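You operate a simulated robot arm through the tools that you are given. There is no shell and no other tool.

You are at the controls of a simulated robot arm. One attempt, no reset.

TASK
Draw the yellow clevis pin, brush the fork plate clean, then refit the pin.
Fine: stand the pin in the parking rest meanwhile; brush back on the shelf. Set down upright: black brush. What is to be rubbed or washed off counts as gone when no trace of it is left.

The check looks at the end state, three seconds after you hand in, the way a careful person would. Anything else that was tipped, shoved, dropped, spilled or broken makes it a failure.

THE ROBOT
A 7-joint arm with a fingered hand, fixed in place. Base frame: the origin is on the floor under the middle of its stand, x ahead of it, y to its left, z up. Lengths are in mm, angles in rad, forces in N, time in s.
It reaches about 1228 mm from its shoulder. Its first joint turns from -2.007 to 2.007 rad. Payload 5 kg.
The TCP is the grasp point between the finger pads, 32 mm short of the fingertips. In the tool frame z runs along the fingers and y along their closing line. The gripper opens to 160 mm; its body begins 89 mm behind the TCP. The gripper is a hand of 4 fingers: y runs from the thumb to the fingers, the wrist lies at [0, 0, -267] in the tool frame, and closing takes about 1.5 s.
Orientation is told as [roll, pitch, yaw] about the base's x, y, z axes, in that order, counted from this pose: with the fingers straight down and closing along the base's y, the tool's x points along the base's -x, its y along +y and its z along -z.

THE INTERFACE
- The arm moves only by the tool move_arm. Its argument "targets" is a list of rows, each a list of 7 numbers: the shift along the tool's x, y, z in units of 40 mm (1.0 is 40 mm), then the turn, a rotation vector about the tool's x, y, z in units of 6 degrees (1.0 is 6 degrees), then the opening, from 0 (shut) to 1 (fully open). In form: [[dx, dy, dz, wx, wy, wz, grip], ...]. A call has 1 to 20 rows; each row shifts and turns the commanded pose from where the row before left it, along the tool's axes as they then stand. A call with a number of a shift or a turn outside -1 to 1 is refused whole. A row lasts 0.2 s, in which the tool goes at most 50 mm and 0.15 rad; a call with a longer step from one row to the next is refused whole, and so is a gripper value outside its range. A pose out of reach is approached as far as the arm can. The call stops where the force on the tool passes 40 N (or 10 N more than at its start, if that is more) or the arm is blocked; 0.2 s more then pass. The fingers move at their own pace (about 45 mm/s each) and stop on an object; they squeeze with about 29 N. The grip force told is the motor's: it shows also when the fingers shut on nothing. Time passes only in rows, and 0.2 s behind the last, so rows that do not move let the fingers close. The reply holds the time, the measured pose of the TCP, the force on the tool along the base axes, the opening and the grip force, in the units named above and with some noise, with the torque about the TCP (base axes, N m) and any sound that the robot's microphone picked up.
- Cameras (640 x 400 px; columns grow to the right, rows downward): "scene" is fixed at [49.5, 492.7, 1627.1]; the picture's right is [-0.78, -0.63, 0.00], its down [-0.20, 0.25, -0.95] and it looks along [0.59, -0.74, -0.32] (base axes); focal length 336 px, centre (320, 200). "wrist" rides on the gripper at [80, -4, -114] in the tool frame; the picture's right is [0.05, 1.00, 0.00], its down [-0.82, 0.04, -0.58] and it looks along [-0.58, 0.03, 0.82] (tool axes); focal length 265 px, centre (320, 200).
- get_image(camera): a new picture of that camera. It takes no simulated time.
- raise_lower(by): slides the trunk up (or, below 0, down) by that many mm; the arm rides with it, the base frame stays. It gives what a move gives, with no picture.
- hand_shape(shape): the hand has 4 fingers and takes this shape, open, in about a second: jaw (thumb against the fingers, like two jaws); tri (thumb and two fingers); tip (a fingertip pinch); poke (one finger out to press); point (the index stretched); flat (the hand flat); cup (the hand cupped); fist (a fist). The gripper value then closes the fingers along that shape, each until it touches; the sizes above hold for jaw. It gives what a move gives, with no picture.
- locate(camera, pixels): for up to 12 pixels [column, row] of the newest picture of that camera ("zoom" is the newest enlarged one), the place [x, y, z] in the base frame of the surface seen there, good to about 2 mm, but the place of the scene camera against the robot may be out by one fixed shift of up to 12 mm in any direction. It takes no simulated time.
- inspect(camera, box): a new picture of the part [left, top, right, bottom] of that camera's present view, enlarged. It takes no simulated time.
- sign_off(): hands the job in; it is judged then, once.

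Leave the gripper open and the arm clear of the work at the hand-in unless told otherwise.

The tools are called as name(argument=value, ...) on one line, values as JSON. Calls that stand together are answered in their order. move_arm: Moves the arm, as the interface text tells. Its arguments: {"type":"object","properties":{"targets":{"type":"array","items":{"type":"array","items":{"type":"number"}}}},"required":["targets"]} The other tools are called the same way: raise_lower (by) moves the trunk up or down; hand_shape (shape) gives the hand a shape; get_image (camera) takes a picture; locate (camera, pixels) gives the place of the surface under pixels of a picture; inspect (camera, box) takes an enlarged picture of a part of a camera's view; sign_off () hands the job in.

At the start:

```text
time_s: 0.0
eef_pos: [647.2, -320.6, 1481.5]
ee_rot: [0.0, 0.0, 0.002]
contact_force: [0.1, -0.1, -0.5]
torque: [0.03, -0.02, 0.03]
finger_gap: 159.7
finger_force: 0.1
shape: jaw
trunk travel left (down, up): [-675.0, 315.0]
```

scene: 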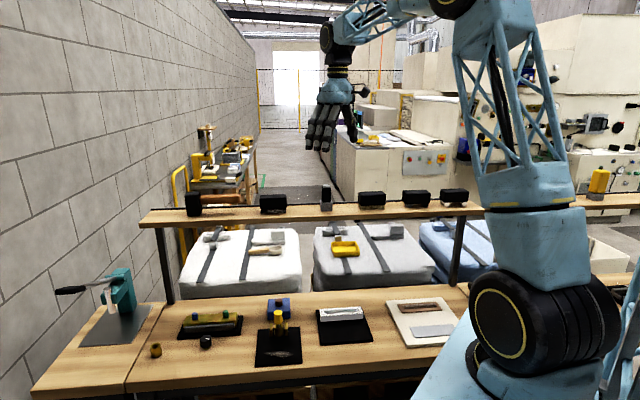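
wrist: 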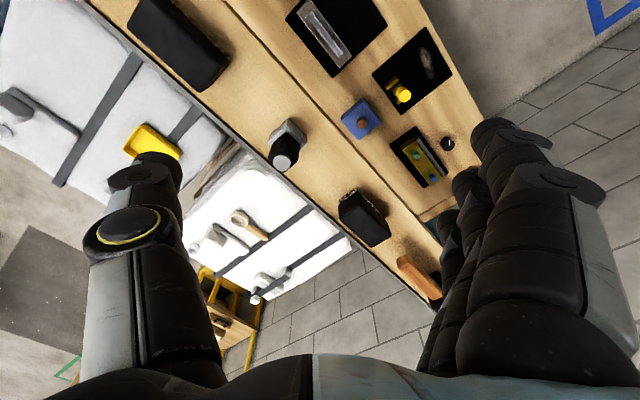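

I see a bench with the dark fork plate and yellow pin around scene (280,340), a blue block behind it, and a shelf with black items. I'll enlarge parts of the scene view first.

inspect(camera="scene", box=[220, 280, 340, 375])

inspect(camera="scene", box=[130, 170, 490, 230])

inspect(camera="scene", box=[40, 260, 480, 400])

inspect(camera="wrist", box=[300, 0, 500, 200])

```text
4.21 times, centred on (280, 328) of scene
```

zoom: 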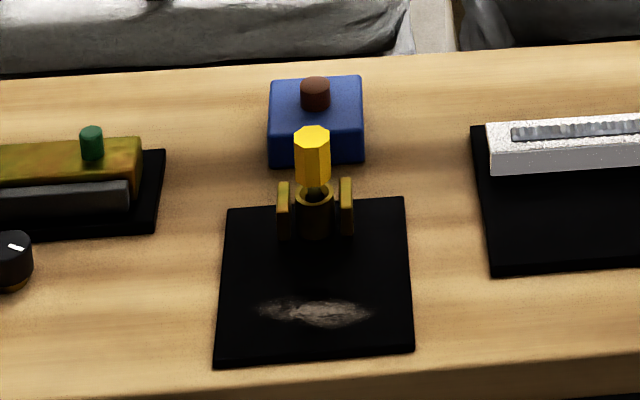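

```text
1.78 times, centred on (310, 200) of scene
```

zoom: 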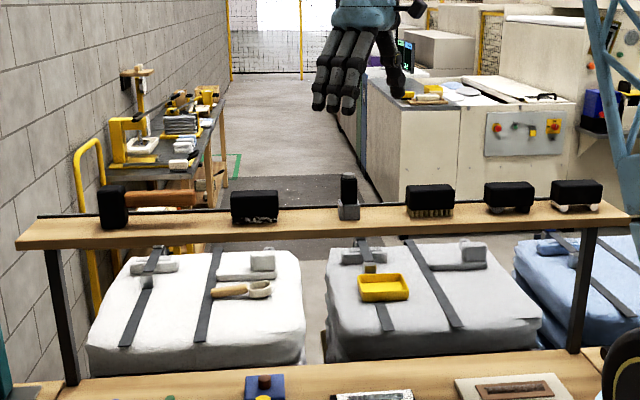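

```text
1.45 times, centred on (260, 330) of scene
```

zoom: 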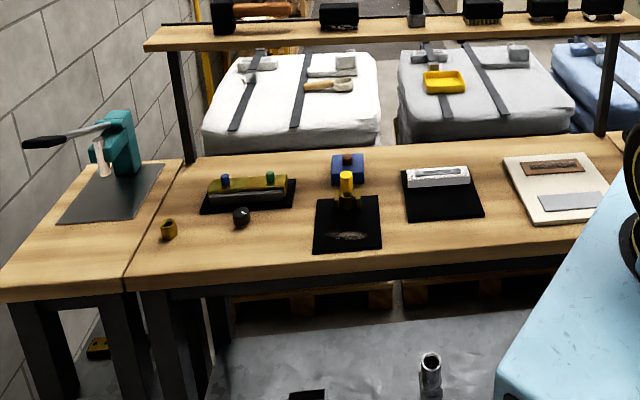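

```text
2.00 times, centred on (400, 100) of wrist
```

zoom: 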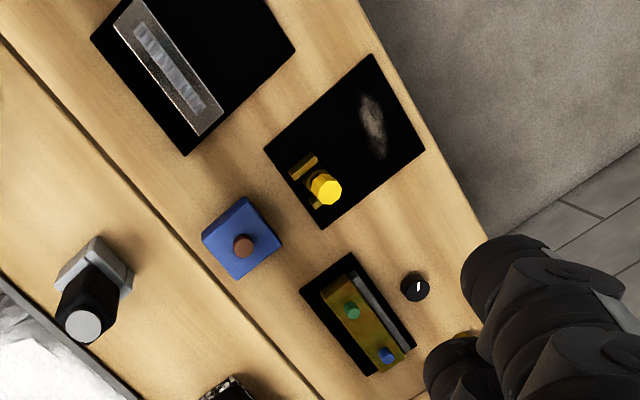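

I'll zoom further on each shelf item and on the bench items, to find which is the brush and which is the parking rest.

inspect(camera="scene", box=[170, 170, 300, 230])

inspect(camera="scene", box=[300, 175, 400, 225])

inspect(camera="scene", box=[390, 175, 490, 225])

inspect(camera="scene", box=[130, 300, 250, 370])

inspect(camera="scene", box=[260, 285, 310, 320])

inspect(camera="scene", box=[310, 285, 470, 370])

```text
4.92 times, centred on (235, 200) of scene
```

zoom: 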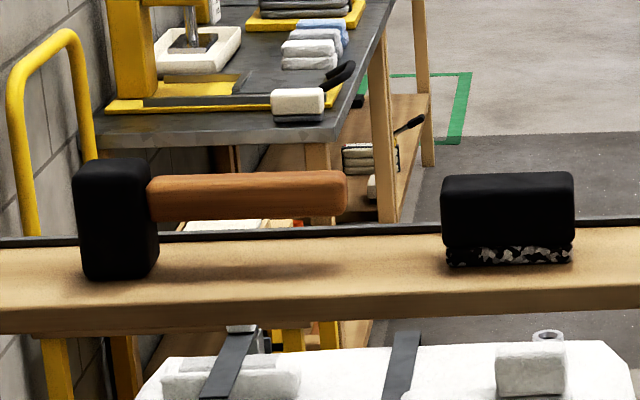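

```text
6.40 times, centred on (350, 200) of scene
```

zoom: 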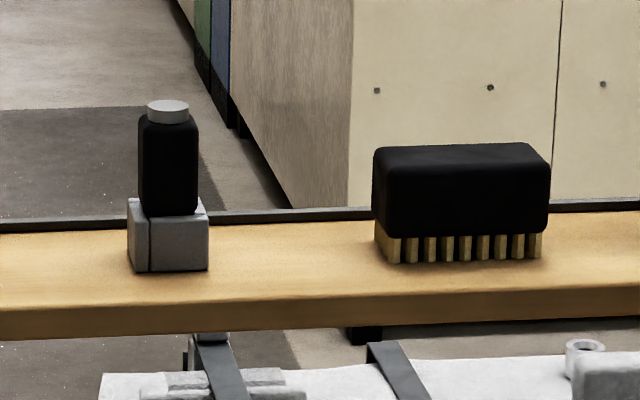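

```text
6.40 times, centred on (440, 200) of scene
```

zoom: 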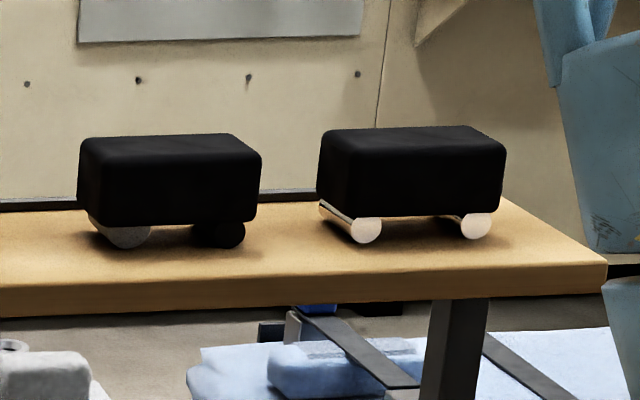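

```text
5.33 times, centred on (190, 335) of scene
```

zoom: 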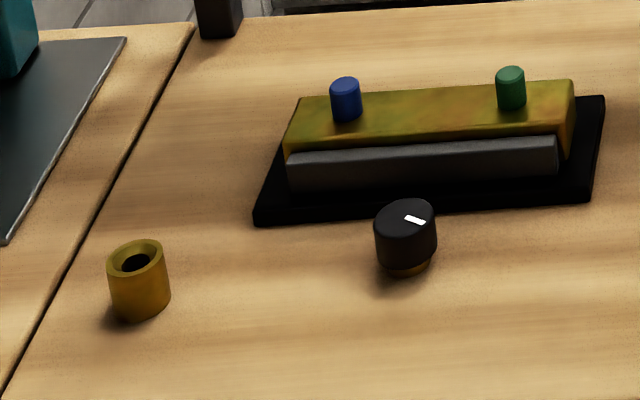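

```text
11.43 times, centred on (285, 302) of scene
```

zoom: 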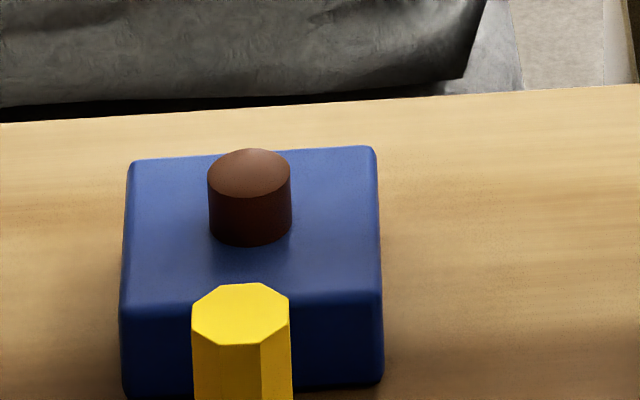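

```text
4.00 times, centred on (390, 328) of scene
```

zoom: 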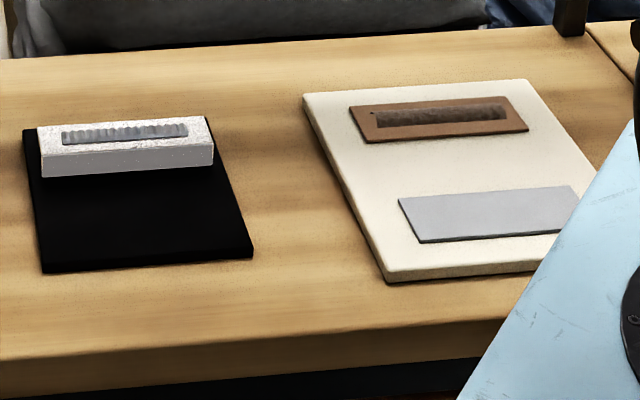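

The brush is the black body with tan bristles at scene (372,199). The fork plate's pin is at (279,320), and the brass socket at (155,351) looks like the parking rest. I'll zoom on pin and socket and locate them.

inspect(camera="scene", box=[255, 305, 305, 370])

locate(camera="scene", pixels=[[155, 351], [155, 347], [205, 340], [278, 314], [280, 298], [272, 356], [372, 193], [372, 205], [355, 192], [386, 192], [300, 340], [220, 380]])

locate(camera="wrist", pixels=[[403, 95], [361, 121], [430, 67], [447, 144], [415, 150], [330, 40], [190, 50], [290, 140], [360, 215], [372, 72], [419, 29], [411, 113]])

```text
6.15 times, centred on (280, 338) of scene
```

zoom: 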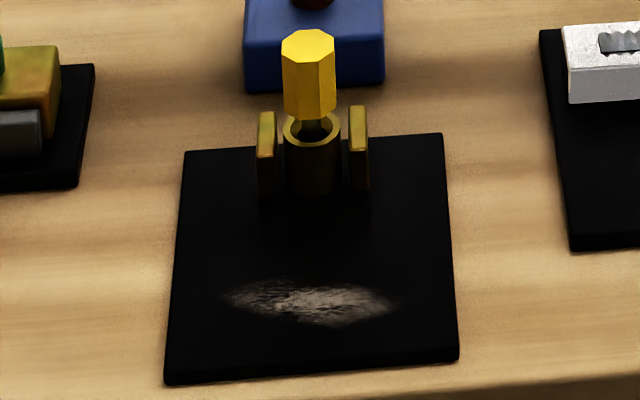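

```text
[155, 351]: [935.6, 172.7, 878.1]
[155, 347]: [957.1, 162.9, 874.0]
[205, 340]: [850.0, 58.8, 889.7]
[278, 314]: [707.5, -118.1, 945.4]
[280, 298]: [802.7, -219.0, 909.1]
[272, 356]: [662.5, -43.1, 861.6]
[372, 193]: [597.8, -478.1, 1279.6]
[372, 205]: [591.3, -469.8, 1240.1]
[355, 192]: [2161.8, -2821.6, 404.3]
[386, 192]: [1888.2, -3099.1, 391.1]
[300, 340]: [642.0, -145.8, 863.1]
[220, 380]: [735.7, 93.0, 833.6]
```

```text
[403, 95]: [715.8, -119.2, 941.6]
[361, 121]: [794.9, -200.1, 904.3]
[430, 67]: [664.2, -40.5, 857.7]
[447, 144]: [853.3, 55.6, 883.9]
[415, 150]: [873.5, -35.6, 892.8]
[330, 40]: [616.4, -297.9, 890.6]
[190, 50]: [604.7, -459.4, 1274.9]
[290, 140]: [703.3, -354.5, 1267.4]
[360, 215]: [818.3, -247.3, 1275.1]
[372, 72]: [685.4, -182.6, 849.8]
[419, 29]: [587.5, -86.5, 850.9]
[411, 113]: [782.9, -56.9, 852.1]
```

I'll locate the plate corners, the mark, and the brush corners more carefully with the wrist camera.

locate(camera="wrist", pixels=[[401, 113], [451, 75], [426, 28], [374, 75], [426, 62], [422, 53], [430, 76], [392, 83], [135, 15], [165, 2], [228, 55], [195, 88]])

inspect(camera="wrist", box=[370, 20, 460, 120])

inspect(camera="wrist", box=[90, 0, 290, 125])

```text
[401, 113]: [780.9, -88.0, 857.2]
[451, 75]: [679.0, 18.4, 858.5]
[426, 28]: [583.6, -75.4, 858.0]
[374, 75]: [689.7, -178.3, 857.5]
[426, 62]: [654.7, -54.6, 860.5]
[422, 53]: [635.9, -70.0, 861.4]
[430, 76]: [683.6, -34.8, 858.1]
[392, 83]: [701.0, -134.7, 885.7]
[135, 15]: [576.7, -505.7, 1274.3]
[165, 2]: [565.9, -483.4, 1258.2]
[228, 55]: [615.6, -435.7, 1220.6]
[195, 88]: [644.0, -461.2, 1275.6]
```

```text
4.00 times, centred on (415, 70) of wrist
```

zoom: 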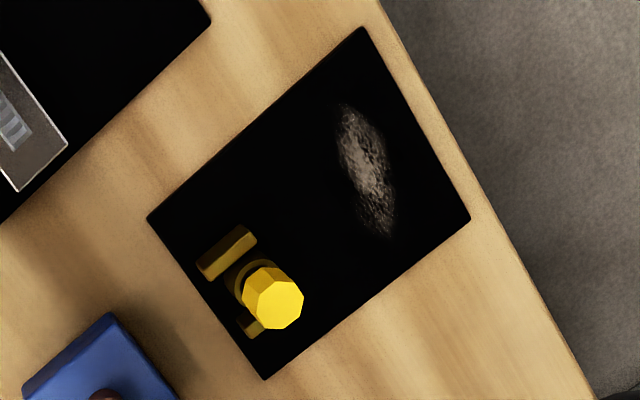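

```text
3.20 times, centred on (190, 62) of wrist
```

zoom: 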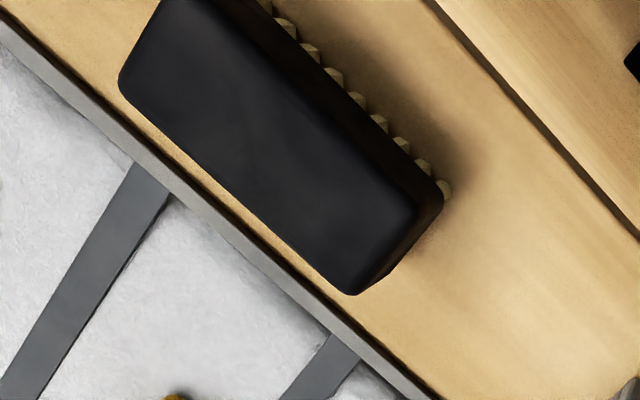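

Plate top is about z 858, mark runs from about (636,-70) to (684,-35). Next I check the ear and bushing heights and the shelf front edge.

locate(camera="scene", pixels=[[271, 324], [286, 323], [275, 326], [280, 310], [280, 322], [271, 333], [286, 333], [281, 334], [372, 214], [372, 218], [190, 225], [460, 210]])

locate(camera="wrist", pixels=[[240, 30], [255, 30], [265, 30], [300, 80], [305, 90], [315, 90], [385, 180], [390, 190], [375, 190], [210, 110], [200, 130], [330, 220]])

```text
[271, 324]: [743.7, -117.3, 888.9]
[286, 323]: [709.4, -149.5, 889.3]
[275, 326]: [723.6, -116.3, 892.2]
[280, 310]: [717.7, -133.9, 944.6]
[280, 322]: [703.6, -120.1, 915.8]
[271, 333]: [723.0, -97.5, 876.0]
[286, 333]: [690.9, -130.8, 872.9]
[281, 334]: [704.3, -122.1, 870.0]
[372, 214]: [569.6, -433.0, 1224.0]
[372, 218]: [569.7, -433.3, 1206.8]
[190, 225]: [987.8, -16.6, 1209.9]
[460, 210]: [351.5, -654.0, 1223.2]
```

```text
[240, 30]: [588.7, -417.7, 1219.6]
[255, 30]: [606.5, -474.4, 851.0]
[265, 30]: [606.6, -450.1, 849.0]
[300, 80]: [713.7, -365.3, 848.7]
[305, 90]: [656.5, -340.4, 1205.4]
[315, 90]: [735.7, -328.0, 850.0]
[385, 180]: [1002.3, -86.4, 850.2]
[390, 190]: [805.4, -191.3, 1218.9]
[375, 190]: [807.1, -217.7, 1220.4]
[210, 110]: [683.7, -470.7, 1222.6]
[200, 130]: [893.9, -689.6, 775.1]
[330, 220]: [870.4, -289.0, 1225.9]
```

Ear tops are about z 885–889 and the pin head spans about 908–942, so fingertips at z ≥ 895 stay clear. I now shift above the pin and yaw +45° so the closing line runs across the ear line.

move_arm(targets=[[-0.2875, 0.8375, 0, 0, 0, 0, 1], [-0.2875, 0.8375, 0, 0, 0, 0, 1], [-0.2875, 0.8375, 0, 0, 0, 0, 1], [-0.2875, 0.8375, 0, 0, 0, 0, 1], [-0.2875, 0.8375, 0, 0, 0, 0, 1], [-0.2875, 0.8375, 0, 0, 0, 0, 1], [0, 0, 0, 0, 0, -0.9375, 1], [0, 0, 0, 0, 0, -0.9375, 1], [0, 0, 0, 0, 0, -0.9375, 1], [0, 0, 0, 0, 0, -0.9375, 1], [0, 0, 0, 0, 0, -0.9375, 1], [0, 0, 0, 0, 0, -0.9375, 1], [0, 0, 0, 0, 0, -0.9375, 1], [0, 0, 0, 0, 0, -0.9375, 1]])

get_image(camera="scene")

get_image(camera="wrist")

```text
time_s: 3.0
eef_pos: [714.9, -121.1, 1481.9]
ee_rot: [0.0, -0.001, 0.787]
contact_force: [0.2, 0.0, 0.5]
torque: [0.01, 0.02, -0.01]
finger_gap: 160.0
finger_force: 0.1
shape: jaw
trunk travel left (down, up): [-675.0, 315.0]
```

```text
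taken
```

scene: 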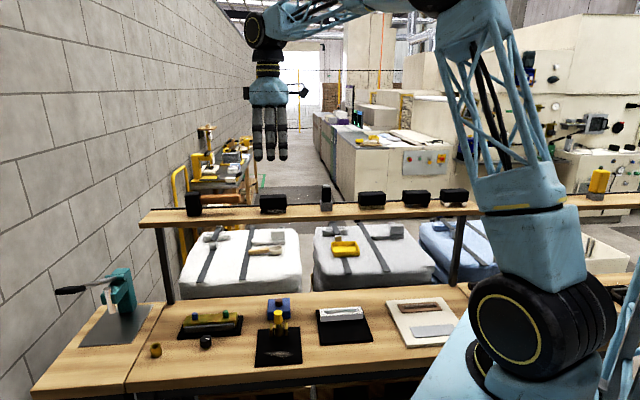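

```text
taken
```

wrist: 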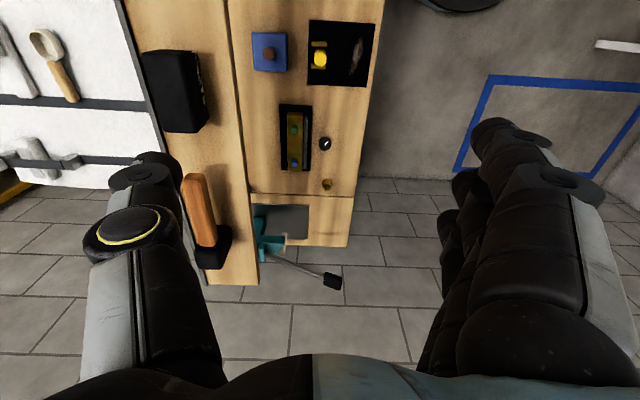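

The hand is above the pin at yaw 0.787. I locate the cup (wrist (327,186)), pin and other nearby items with this camera.

inspect(camera="wrist", box=[240, 0, 400, 100])

inspect(camera="wrist", box=[260, 90, 380, 210])

locate(camera="wrist", pixels=[[319, 58], [327, 186], [327, 182], [325, 143], [358, 48], [350, 62], [357, 28], [320, 42], [268, 52], [293, 135], [185, 95], [295, 222]])

```text
4.00 times, centred on (320, 50) of wrist
```

zoom: 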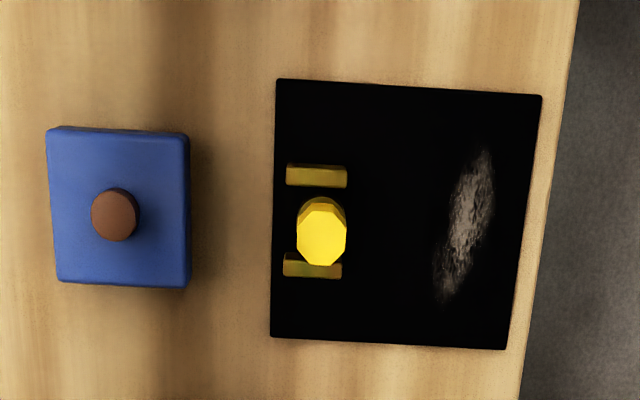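

```text
3.33 times, centred on (320, 150) of wrist
```

zoom: 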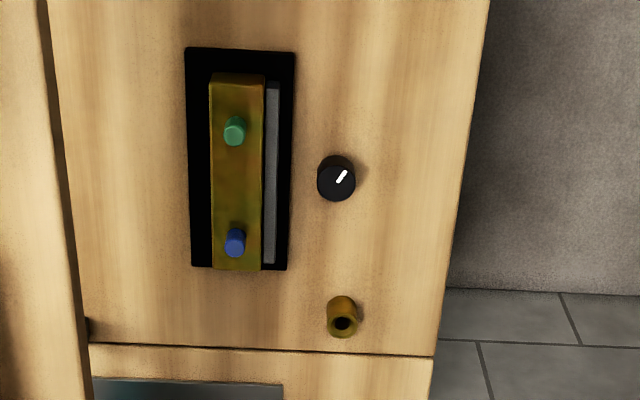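

```text
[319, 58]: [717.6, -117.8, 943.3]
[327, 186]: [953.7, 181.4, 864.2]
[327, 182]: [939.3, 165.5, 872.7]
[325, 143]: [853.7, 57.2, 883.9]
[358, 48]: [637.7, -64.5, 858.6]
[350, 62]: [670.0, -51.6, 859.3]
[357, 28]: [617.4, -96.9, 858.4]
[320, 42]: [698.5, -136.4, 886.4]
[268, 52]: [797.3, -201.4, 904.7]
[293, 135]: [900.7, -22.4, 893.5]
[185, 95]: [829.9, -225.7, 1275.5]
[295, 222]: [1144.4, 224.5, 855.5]
```

Pin is near (717.5,-118), head top z≈943. I lower the trunk in stages, checking the scene.

raise_lower(by=-250)

get_image(camera="scene")

get_image(camera="wrist")

```text
time_s: 5.6
eef_pos: [715.7, -121.4, 1231.2]
ee_rot: [-0.001, -0.001, 0.786]
contact_force: [0.4, 0.0, -0.4]
torque: [0.01, 0.01, -0.01]
finger_gap: 159.9
finger_force: 0.0
shape: jaw
trunk travel left (down, up): [-425.0, 565.0]
```

```text
taken
```

scene: 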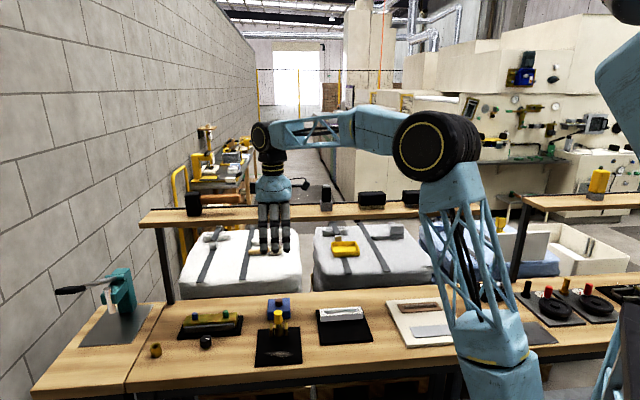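

```text
taken
```

wrist: 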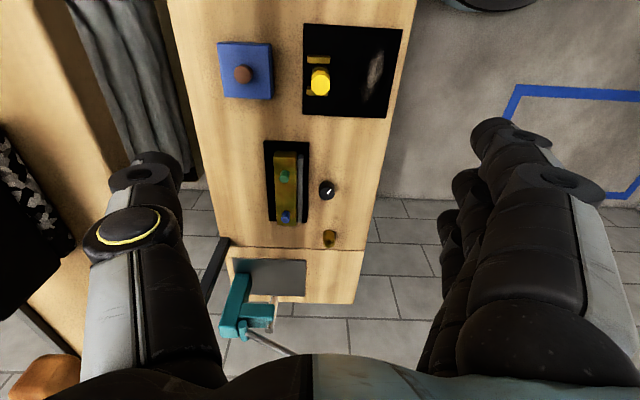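

Configuration looks good. Before lowering more I check where the elbow and forearm sit relative to the shelf.

locate(camera="scene", pixels=[[437, 145], [400, 150], [380, 130], [330, 130], [265, 135], [270, 185], [470, 240], [490, 330], [450, 190], [300, 188]])

locate(camera="wrist", pixels=[[320, 80], [330, 240], [329, 236], [327, 190], [380, 62], [370, 88], [318, 60], [20, 200], [10, 250], [60, 230], [80, 260], [319, 72]])

```text
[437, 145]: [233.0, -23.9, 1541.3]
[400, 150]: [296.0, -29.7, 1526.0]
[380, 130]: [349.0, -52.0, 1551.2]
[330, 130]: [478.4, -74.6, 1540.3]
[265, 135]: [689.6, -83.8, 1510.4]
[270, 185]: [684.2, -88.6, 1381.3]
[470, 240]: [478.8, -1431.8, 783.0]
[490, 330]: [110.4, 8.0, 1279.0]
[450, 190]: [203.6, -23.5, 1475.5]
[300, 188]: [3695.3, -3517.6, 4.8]
```

```text
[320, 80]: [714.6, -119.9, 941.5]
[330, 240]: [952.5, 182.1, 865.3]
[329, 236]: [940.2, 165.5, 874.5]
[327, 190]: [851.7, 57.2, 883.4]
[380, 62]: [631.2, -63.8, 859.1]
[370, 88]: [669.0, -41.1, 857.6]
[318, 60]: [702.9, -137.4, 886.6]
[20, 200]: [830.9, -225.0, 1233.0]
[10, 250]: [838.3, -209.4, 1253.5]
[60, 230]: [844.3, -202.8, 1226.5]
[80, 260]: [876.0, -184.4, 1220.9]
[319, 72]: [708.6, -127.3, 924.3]
```

Elbow is far from the shelf. I lower another 150 mm.

raise_lower(by=-150)

get_image(camera="wrist")

get_image(camera="scene")

```text
time_s: 7.3
eef_pos: [715.9, -120.4, 1081.6]
ee_rot: [0.0, 0.002, 0.787]
contact_force: [0.3, -0.1, 1.0]
torque: [-0.01, 0.02, 0.01]
finger_gap: 159.8
finger_force: 0.1
shape: jaw
trunk travel left (down, up): [-275.0, 715.0]
```

```text
taken
```

wrist: 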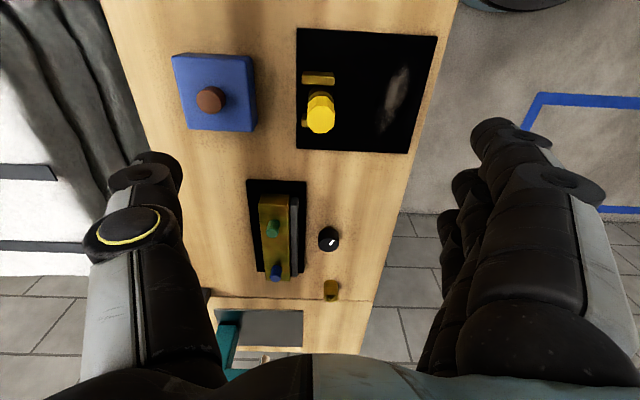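

```text
taken
```

scene: 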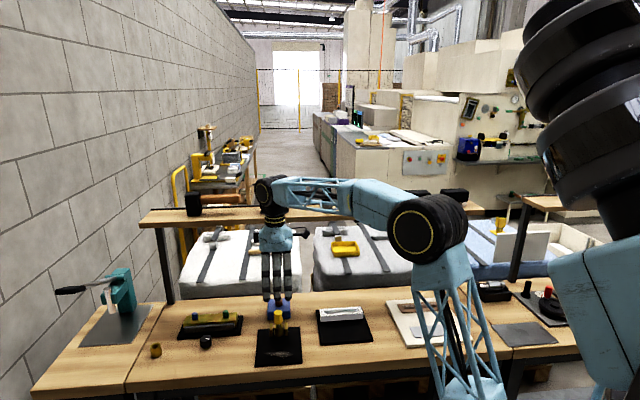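

inspect(camera="wrist", box=[280, 20, 440, 160])

inspect(camera="wrist", box=[300, 60, 340, 150])

inspect(camera="wrist", box=[300, 220, 360, 310])

```text
2.86 times, centred on (360, 90) of wrist
```

zoom: 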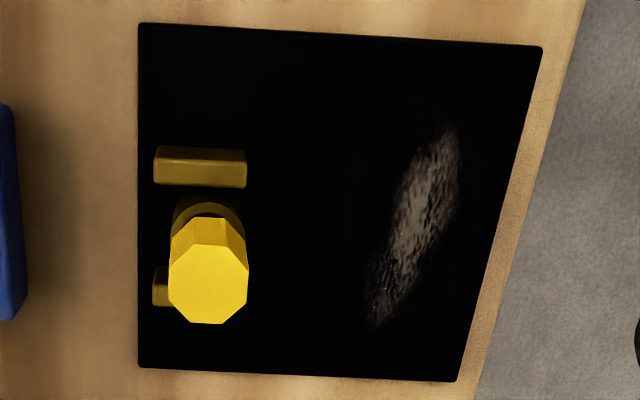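

```text
4.44 times, centred on (320, 105) of wrist
```

zoom: 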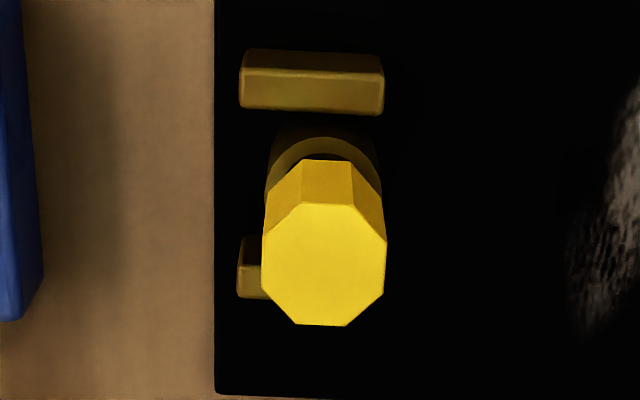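

```text
4.44 times, centred on (330, 265) of wrist
```

zoom: 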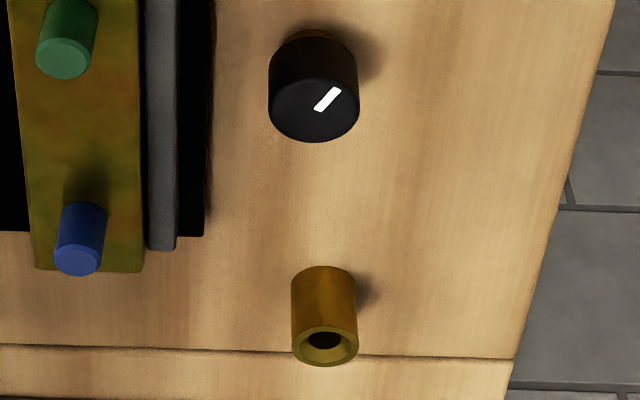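

The pin head is an octagon seen clearly; I locate its centre/edges and the socket's rim.

locate(camera="wrist", pixels=[[320.7, 119.6], [308, 119.6], [334, 119.6], [321, 107], [320.5, 132], [326, 297], [336.5, 297], [331, 292], [331, 301.5], [331, 297.5], [331, 285], [312, 78]])

locate(camera="zoom", pixels=[[298, 344], [352, 344], [325, 330], [325, 360], [324, 340], [324, 300], [315, 110], [400, 300], [290, 110], [340, 110]])

```text
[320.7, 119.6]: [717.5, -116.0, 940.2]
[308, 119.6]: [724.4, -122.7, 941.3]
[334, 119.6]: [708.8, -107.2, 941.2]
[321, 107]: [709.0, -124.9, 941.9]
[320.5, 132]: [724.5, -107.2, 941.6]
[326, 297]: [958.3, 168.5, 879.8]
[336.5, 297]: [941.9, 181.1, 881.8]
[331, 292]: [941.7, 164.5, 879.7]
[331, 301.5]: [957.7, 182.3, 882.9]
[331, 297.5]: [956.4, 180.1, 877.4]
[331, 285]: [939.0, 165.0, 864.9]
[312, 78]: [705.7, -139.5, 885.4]
```

```text
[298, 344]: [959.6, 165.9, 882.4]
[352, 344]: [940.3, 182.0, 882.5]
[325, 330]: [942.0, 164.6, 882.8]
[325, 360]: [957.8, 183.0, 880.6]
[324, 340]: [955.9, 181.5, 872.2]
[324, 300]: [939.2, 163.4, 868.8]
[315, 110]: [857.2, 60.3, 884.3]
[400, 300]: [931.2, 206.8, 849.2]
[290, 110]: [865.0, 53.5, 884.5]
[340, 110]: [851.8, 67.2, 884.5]
```

Pin head centre ≈ (716.7,-115.5), top 941.5; socket rim centre ≈ (950,174), top 882. I align and descend 100 mm, tips then just above the head.

move_arm(targets=[[-0.1, 0.07, 0, 0, 0, 0, 1], [0, 0, 0.6, 0, 0, 0, 1], [0, 0, 0.6, 0, 0, 0, 1], [0, 0, 0.6, 0, 0, 0, 1], [0, 0, 0.5, 0, 0, 0, 1], [0, 0, 0, 0, 0, 0, 1]])

get_image(camera="wrist")

inspect(camera="scene", box=[220, 210, 340, 370])

```text
time_s: 8.7
eef_pos: [716.4, -115.6, 988.2]
ee_rot: [0.001, 0.0, 0.785]
contact_force: [-0.2, 0.4, -0.1]
torque: [-0.04, 0.0, 0.0]
finger_gap: 160.1
finger_force: 0.2
shape: jaw
trunk travel left (down, up): [-275.0, 715.0]
```

```text
taken
```

wrist: 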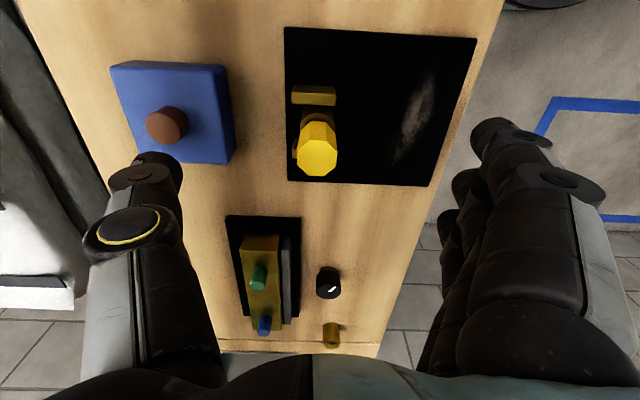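

```text
2.50 times, centred on (280, 290) of scene
```

zoom: 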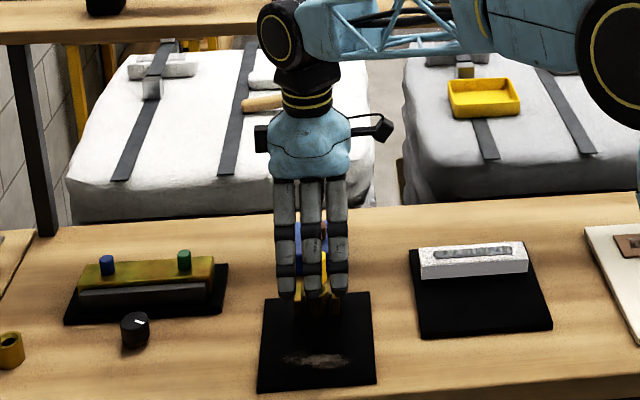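

The open thumb would come close to the blue box, so I part-close to about 70 mm here, above the head, before going lower.

move_arm(targets=[[0, 0, 0, 0, 0, 0, 0.45], [0, 0, 0, 0, 0, 0, 0.45], [0, 0, 0, 0, 0, 0, 0.45], [0, 0, 0, 0, 0, 0, 0.45], [0, 0, 0, 0, 0, 0, 0.45]])

get_image(camera="wrist")

inspect(camera="scene", box=[240, 250, 320, 350])

```text
time_s: 9.9
eef_pos: [715.8, -114.6, 987.9]
ee_rot: [0.002, 0.001, 0.784]
contact_force: [-1.0, -0.5, 0.4]
torque: [-0.03, -0.01, 0.0]
finger_gap: 73.1
finger_force: 0.1
shape: jaw
trunk travel left (down, up): [-275.0, 715.0]
```

```text
taken
```

wrist: 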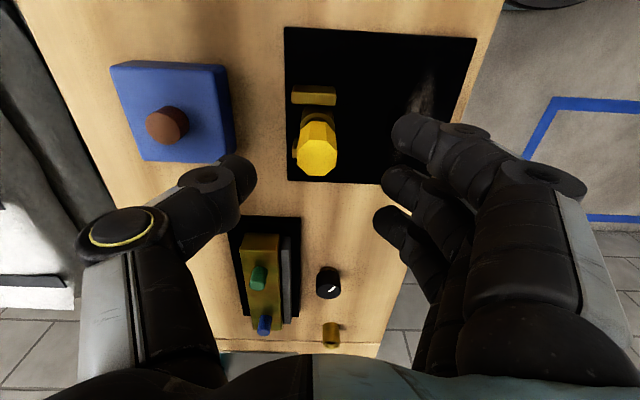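

```text
4.00 times, centred on (280, 300) of scene
```

zoom: 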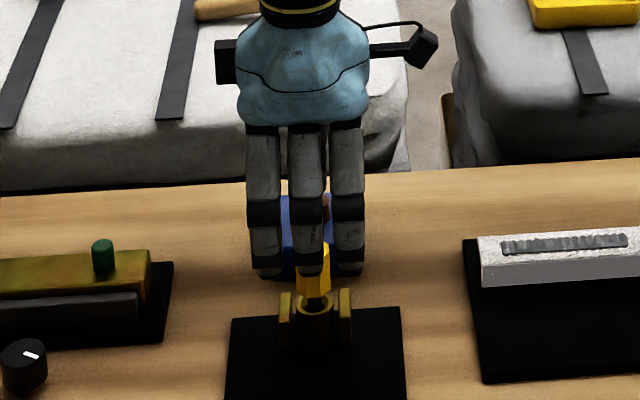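

TCP is aligned with the pin head (head top at wrist (318,159), expected (320,159)). I descend 45 mm to z≈943 and look again.

move_arm(targets=[[0, -0.02, 0.4, 0, 0, 0, 0.45], [0, 0, 0.4, 0, 0, 0, 0.45], [0, 0, 0.3, 0, 0, 0, 0.45], [0, 0, 0, 0, 0, 0, 0.45]])

get_image(camera="wrist")

inspect(camera="scene", box=[240, 270, 320, 350])

```text
time_s: 10.9
eef_pos: [717.0, -115.4, 944.4]
ee_rot: [0.001, 0.0, 0.785]
contact_force: [0.3, 0.7, 0.7]
torque: [-0.03, -0.02, 0.0]
finger_gap: 72.8
finger_force: 0.0
shape: jaw
trunk travel left (down, up): [-275.0, 715.0]
```

```text
taken
```

wrist: 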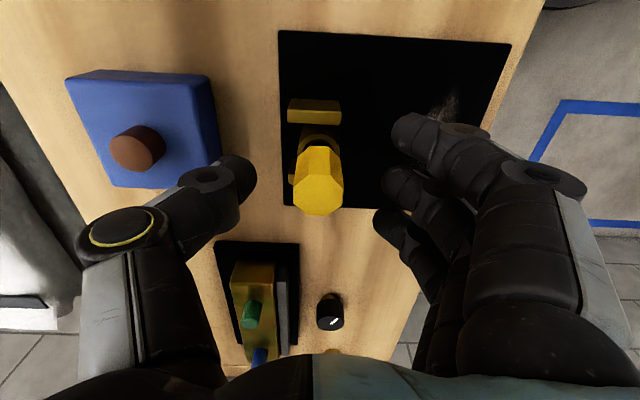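

```text
5.00 times, centred on (280, 310) of scene
```

zoom: 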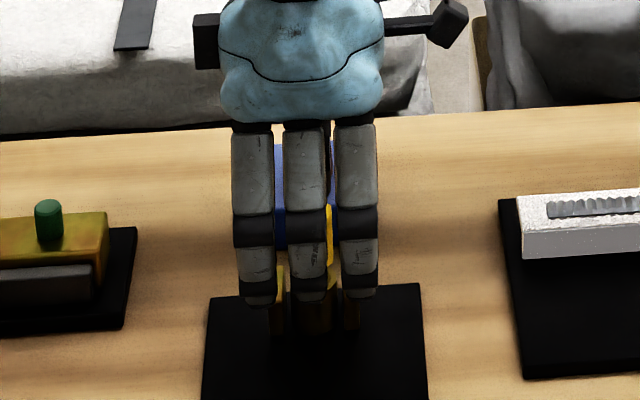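

The middle finger looks a little off to the pin's side. I'll locate the fingertips and thumb to see how the fingers sit relative to the head.

locate(camera="wrist", pixels=[[402, 128], [392, 183], [382, 225], [245, 172], [240, 165], [250, 182], [320, 192], [319, 170], [410, 120], [398, 172], [385, 212], [205, 175]])

inspect(camera="wrist", box=[180, 90, 460, 270])

```text
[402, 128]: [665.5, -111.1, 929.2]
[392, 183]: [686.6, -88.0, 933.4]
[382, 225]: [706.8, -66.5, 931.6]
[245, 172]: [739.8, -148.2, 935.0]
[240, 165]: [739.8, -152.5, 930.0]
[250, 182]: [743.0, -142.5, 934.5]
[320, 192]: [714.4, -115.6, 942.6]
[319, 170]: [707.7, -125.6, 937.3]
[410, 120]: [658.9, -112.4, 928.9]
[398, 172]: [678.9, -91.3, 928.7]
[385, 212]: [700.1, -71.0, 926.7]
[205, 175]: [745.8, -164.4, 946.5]
```

```text
2.22 times, centred on (320, 180) of wrist
```

zoom: 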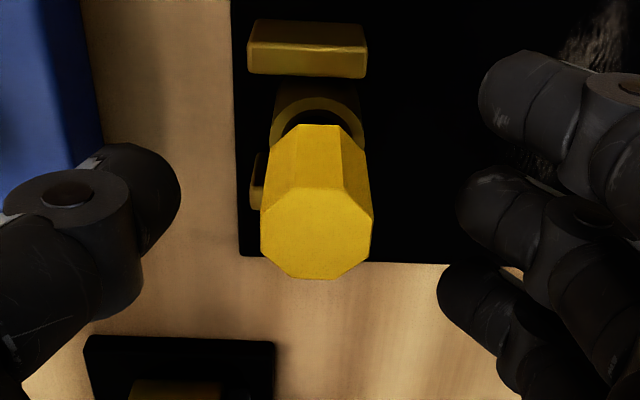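

Fingertips sit about ±40 mm from the axis, the middle finger and thumb straddle the head. I go down 14 mm with a 3 mm shift along tool x, then close.

move_arm(targets=[[0.075, 0, 0.35, 0, 0, 0, 0.45], [0, 0, 0, 0, 0, 0, 0.45], [0, 0, 0, 0, 0, 0, 0.3], [0, 0, 0, 0, 0, 0, 0.2], [0, 0, 0, 0, 0, 0, 0.2]])

get_image(camera="wrist")

inspect(camera="scene", box=[240, 270, 320, 350])

```text
time_s: 12.1
eef_pos: [714.8, -119.2, 930.5]
ee_rot: [-0.002, -0.001, 0.785]
contact_force: [0.6, 0.2, 0.4]
torque: [-0.03, -0.01, 0.0]
finger_gap: 32.6
finger_force: 0.1
shape: jaw
trunk travel left (down, up): [-275.0, 715.0]
```

```text
taken
```

wrist: 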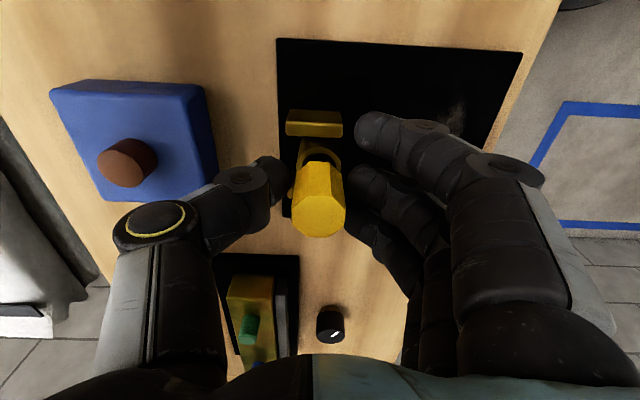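

```text
5.00 times, centred on (280, 310) of scene
```

zoom: 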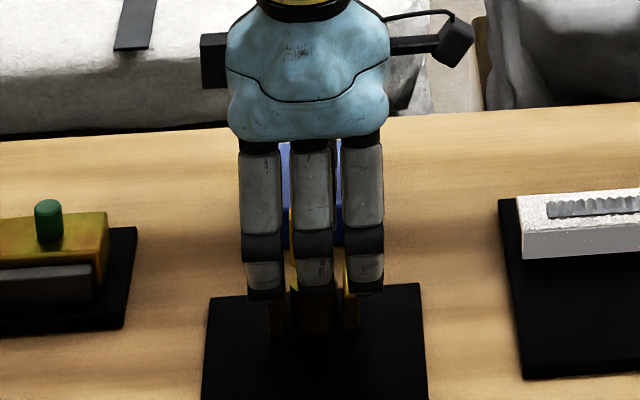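

Gap 32.6 mm, head between middle finger and thumb. I close fully and let it settle.

move_arm(targets=[[0, 0, 0, 0, 0, 0, 0.1], [0, 0, 0, 0, 0, 0, 0], [0, 0, 0, 0, 0, 0, 0], [0, 0, 0, 0, 0, 0, 0], [0, 0, 0, 0, 0, 0, 0], [0, 0, 0, 0, 0, 0, 0]])

get_image(camera="wrist")

inspect(camera="scene", box=[240, 270, 320, 350])

```text
time_s: 13.5
eef_pos: [715.3, -118.7, 931.2]
ee_rot: [0.0, 0.0, 0.785]
contact_force: [3.1, -1.5, 0.0]
torque: [-0.06, -0.07, 0.01]
finger_gap: 6.2
finger_force: 28.9
shape: jaw
trunk travel left (down, up): [-275.0, 715.0]
```

```text
taken
```

wrist: 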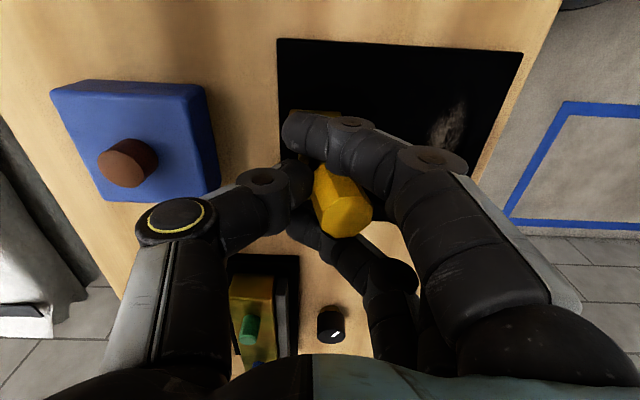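

```text
5.00 times, centred on (280, 310) of scene
```

zoom: 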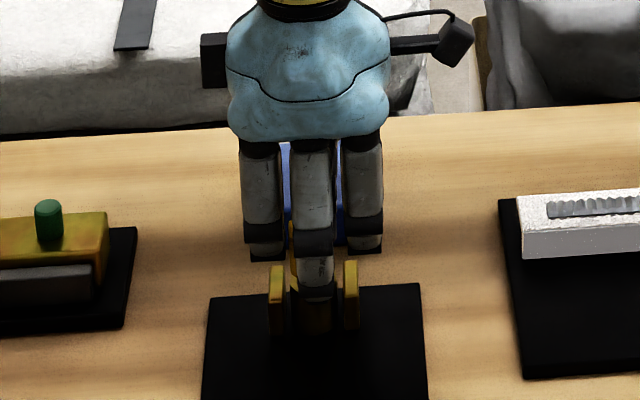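

The grip made contact, but the pin looks tilted. I zoom in before lifting.

inspect(camera="wrist", box=[240, 80, 440, 260])

inspect(camera="scene", box=[262, 305, 302, 345])

```text
2.22 times, centred on (340, 170) of wrist
```

zoom: 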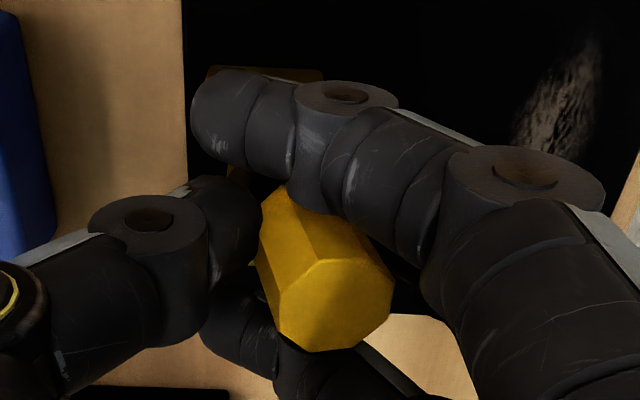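

```text
10.00 times, centred on (282, 325) of scene
```

zoom: 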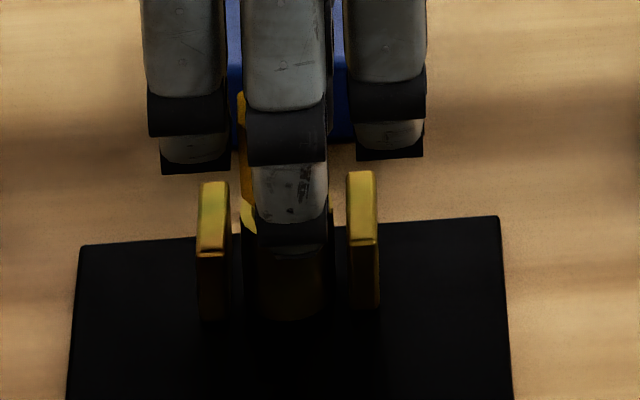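

The head is leaning toward the fingers (thumb pushed it over while only the middle finger opposed). I'd rather not lift like this: I open, rise, and look at how the pin settles, then try the three-finger shape.

move_arm(targets=[[0, 0, 0, 0, 0, 0, 0.1], [0, 0, 0, 0, 0, 0, 0.2], [0, 0, 0, 0, 0, 0, 0.45], [0, 0, 0, 0, 0, 0, 0.45], [0, 0, 0, 0, 0, 0, 0.45], [0, 0, -0.5, 0, 0, 0, 0.45], [0, 0, -0.7, 0, 0, 0, 0.45], [0, 0, -0.8, 0, 0, 0, 0.45], [0, 0, 0, 0, 0, 0, 0.45]])

get_image(camera="wrist")

inspect(camera="scene", box=[240, 280, 320, 350])

```text
time_s: 15.5
eef_pos: [712.7, -117.7, 1012.3]
ee_rot: [0.002, 0.0, 0.784]
contact_force: [-0.7, 0.5, 0.7]
torque: [0.0, 0.0, 0.0]
finger_gap: 71.3
finger_force: 0.1
shape: jaw
trunk travel left (down, up): [-275.0, 715.0]
```

```text
taken
```

wrist: 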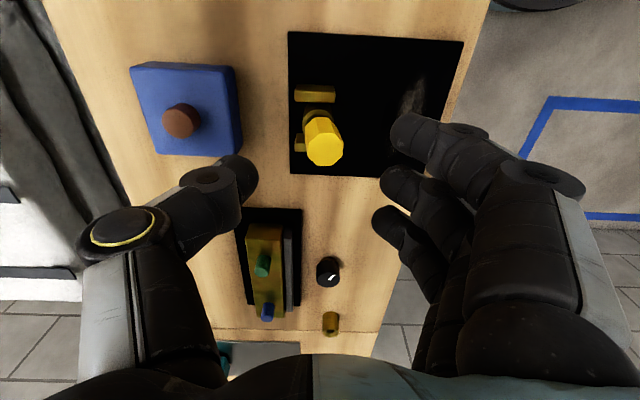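

```text
5.71 times, centred on (280, 315) of scene
```

zoom: 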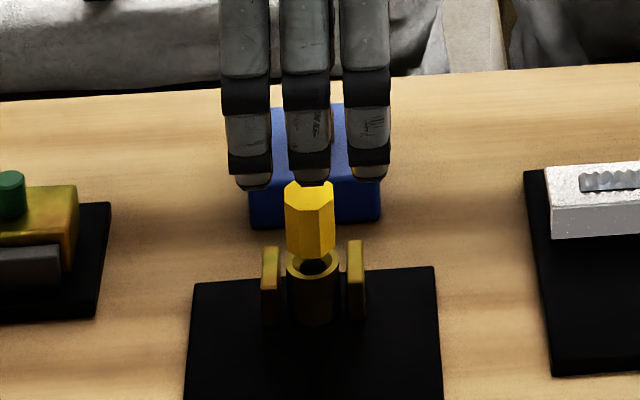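

The pin still stands in its bushing, leaning slightly toward the robot. I switch to the tri shape up here and look at its geometry.

hand_shape(shape="tri")

get_image(camera="wrist")

inspect(camera="scene", box=[220, 200, 340, 350])

```text
time_s: 16.4
eef_pos: [714.0, -118.0, 1011.8]
ee_rot: [0.0, 0.0, 0.786]
contact_force: [-0.6, 0.5, 0.7]
torque: [0.0, -0.03, -0.01]
finger_gap: 159.7
finger_force: 0.1
shape: tri
trunk travel left (down, up): [-275.0, 715.0]
```

```text
taken
```

wrist: 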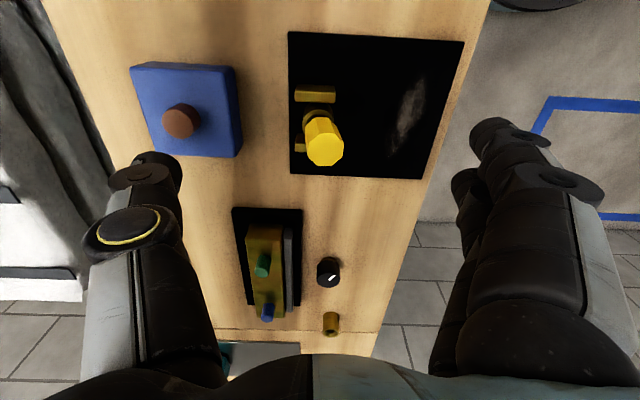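

```text
2.67 times, centred on (280, 275) of scene
```

zoom: 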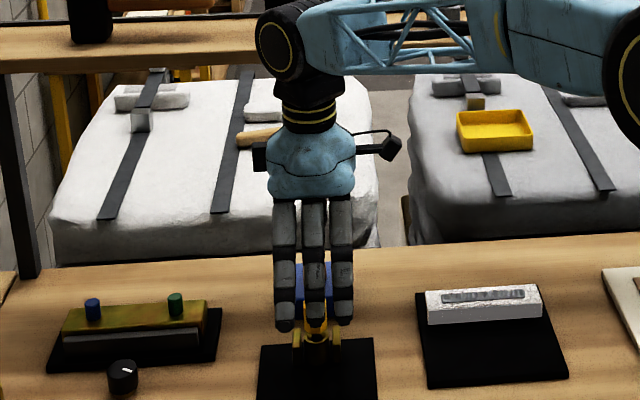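

I close tri in free air (tips well above the head) to see where the fingertips meet.

move_arm(targets=[[0, 0, 0, 0, 0, 0, 0.18], [0, 0, 0, 0, 0, 0, 0.18], [0, 0, 0, 0, 0, 0, 0.18], [0, 0, 0, 0, 0, 0, 0.18], [0, 0, 0, 0, 0, 0, 0.18], [0, 0, 0, 0, 0, 0, 0.18], [0, 0, 0, 0, 0, 0, 0.18], [0, 0, 0, 0, 0, 0, 0.18]])

get_image(camera="wrist")

inspect(camera="scene", box=[240, 250, 320, 350])

```text
time_s: 18.2
eef_pos: [713.4, -118.8, 1011.9]
ee_rot: [0.0, 0.0, 0.786]
contact_force: [0.0, -0.2, -0.4]
torque: [0.02, 0.01, -0.03]
finger_gap: 29.3
finger_force: 0.1
shape: tri
trunk travel left (down, up): [-275.0, 715.0]
```

```text
taken
```

wrist: 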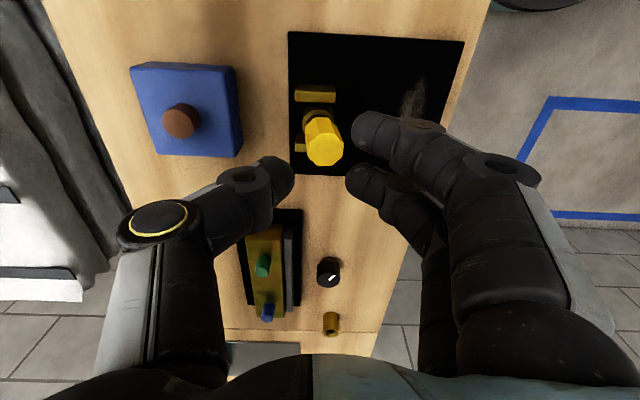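

```text
4.00 times, centred on (280, 300) of scene
```

zoom: 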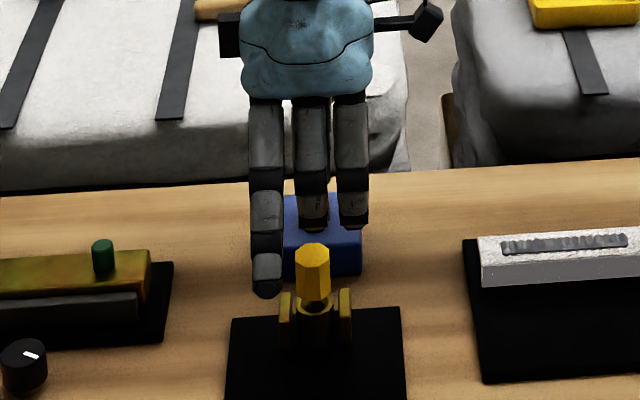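

In tri, index+middle oppose the thumb and the ring finger stays out straight. I locate the fingertips for the best lateral alignment.

inspect(camera="wrist", box=[220, 80, 440, 240])

locate(camera="wrist", pixels=[[360, 130], [366, 116], [352, 184], [360, 170], [290, 180], [285, 162], [278, 190], [324, 152], [316, 130], [326, 118], [360, 145], [352, 195]])

```text
2.50 times, centred on (330, 160) of wrist
```

zoom: 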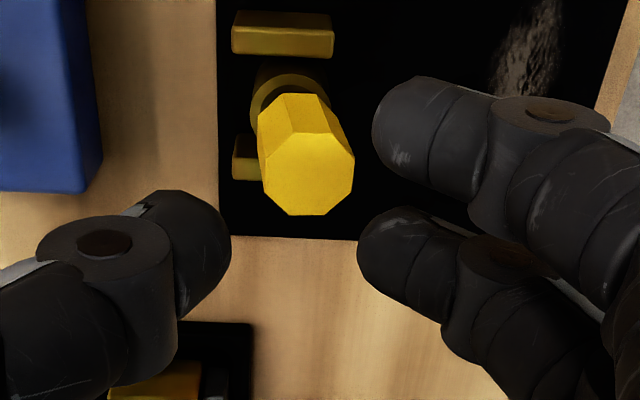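

```text
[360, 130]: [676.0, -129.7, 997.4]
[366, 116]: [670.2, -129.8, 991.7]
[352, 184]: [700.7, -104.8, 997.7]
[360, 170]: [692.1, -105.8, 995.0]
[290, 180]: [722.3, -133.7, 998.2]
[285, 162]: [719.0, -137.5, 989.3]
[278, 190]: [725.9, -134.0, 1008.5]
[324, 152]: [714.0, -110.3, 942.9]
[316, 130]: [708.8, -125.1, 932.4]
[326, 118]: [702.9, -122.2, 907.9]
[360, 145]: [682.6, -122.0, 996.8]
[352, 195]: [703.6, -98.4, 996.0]
```

Thumb tip ≈ x 0, middle ≈ x −3, index ≈ x +28 in the tool frame; contact is about 20 mm below the TCP, so my first grip was at the very bottom of the head. I open, shift so the head lies between index and middle, and come down to TCP z≈943.

move_arm(targets=[[0, 0, 0, 0, 0, 0, 0.45], [0, 0, 0, 0, 0, 0, 0.45], [0, 0, 0, 0, 0, 0, 0.45], [-0.33, 0.1, 0, 0, 0, 0, 0.45], [0, 0, 0.6, 0, 0, 0, 0.45], [0, 0, 0.6, 0, 0, 0, 0.45], [0, 0, 0.5, 0, 0, 0, 0.45], [0, 0, 0, 0, 0, 0, 0.45]])

get_image(camera="wrist")

inspect(camera="scene", box=[240, 270, 320, 350])

```text
time_s: 20.0
eef_pos: [720.6, -106.1, 943.7]
ee_rot: [0.0, 0.0, 0.784]
contact_force: [-0.7, 0.2, -1.0]
torque: [-0.02, 0.0, 0.01]
finger_gap: 71.3
finger_force: 0.0
shape: tri
trunk travel left (down, up): [-275.0, 715.0]
```

```text
taken
```

wrist: 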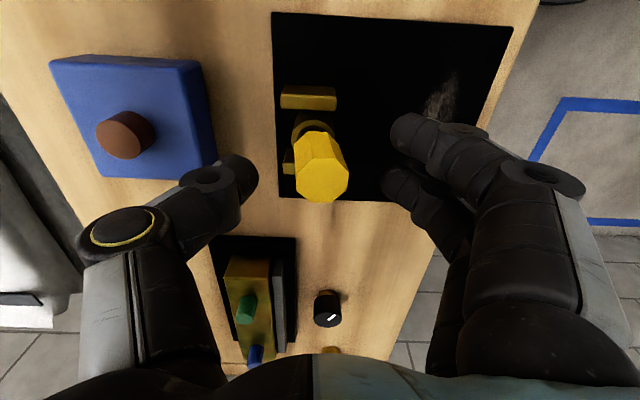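

```text
5.00 times, centred on (280, 310) of scene
```

zoom: 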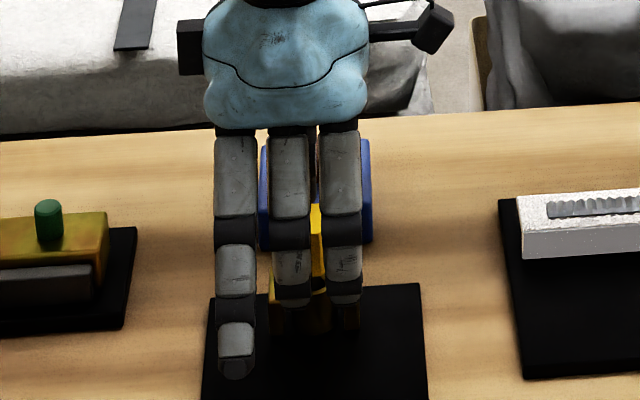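

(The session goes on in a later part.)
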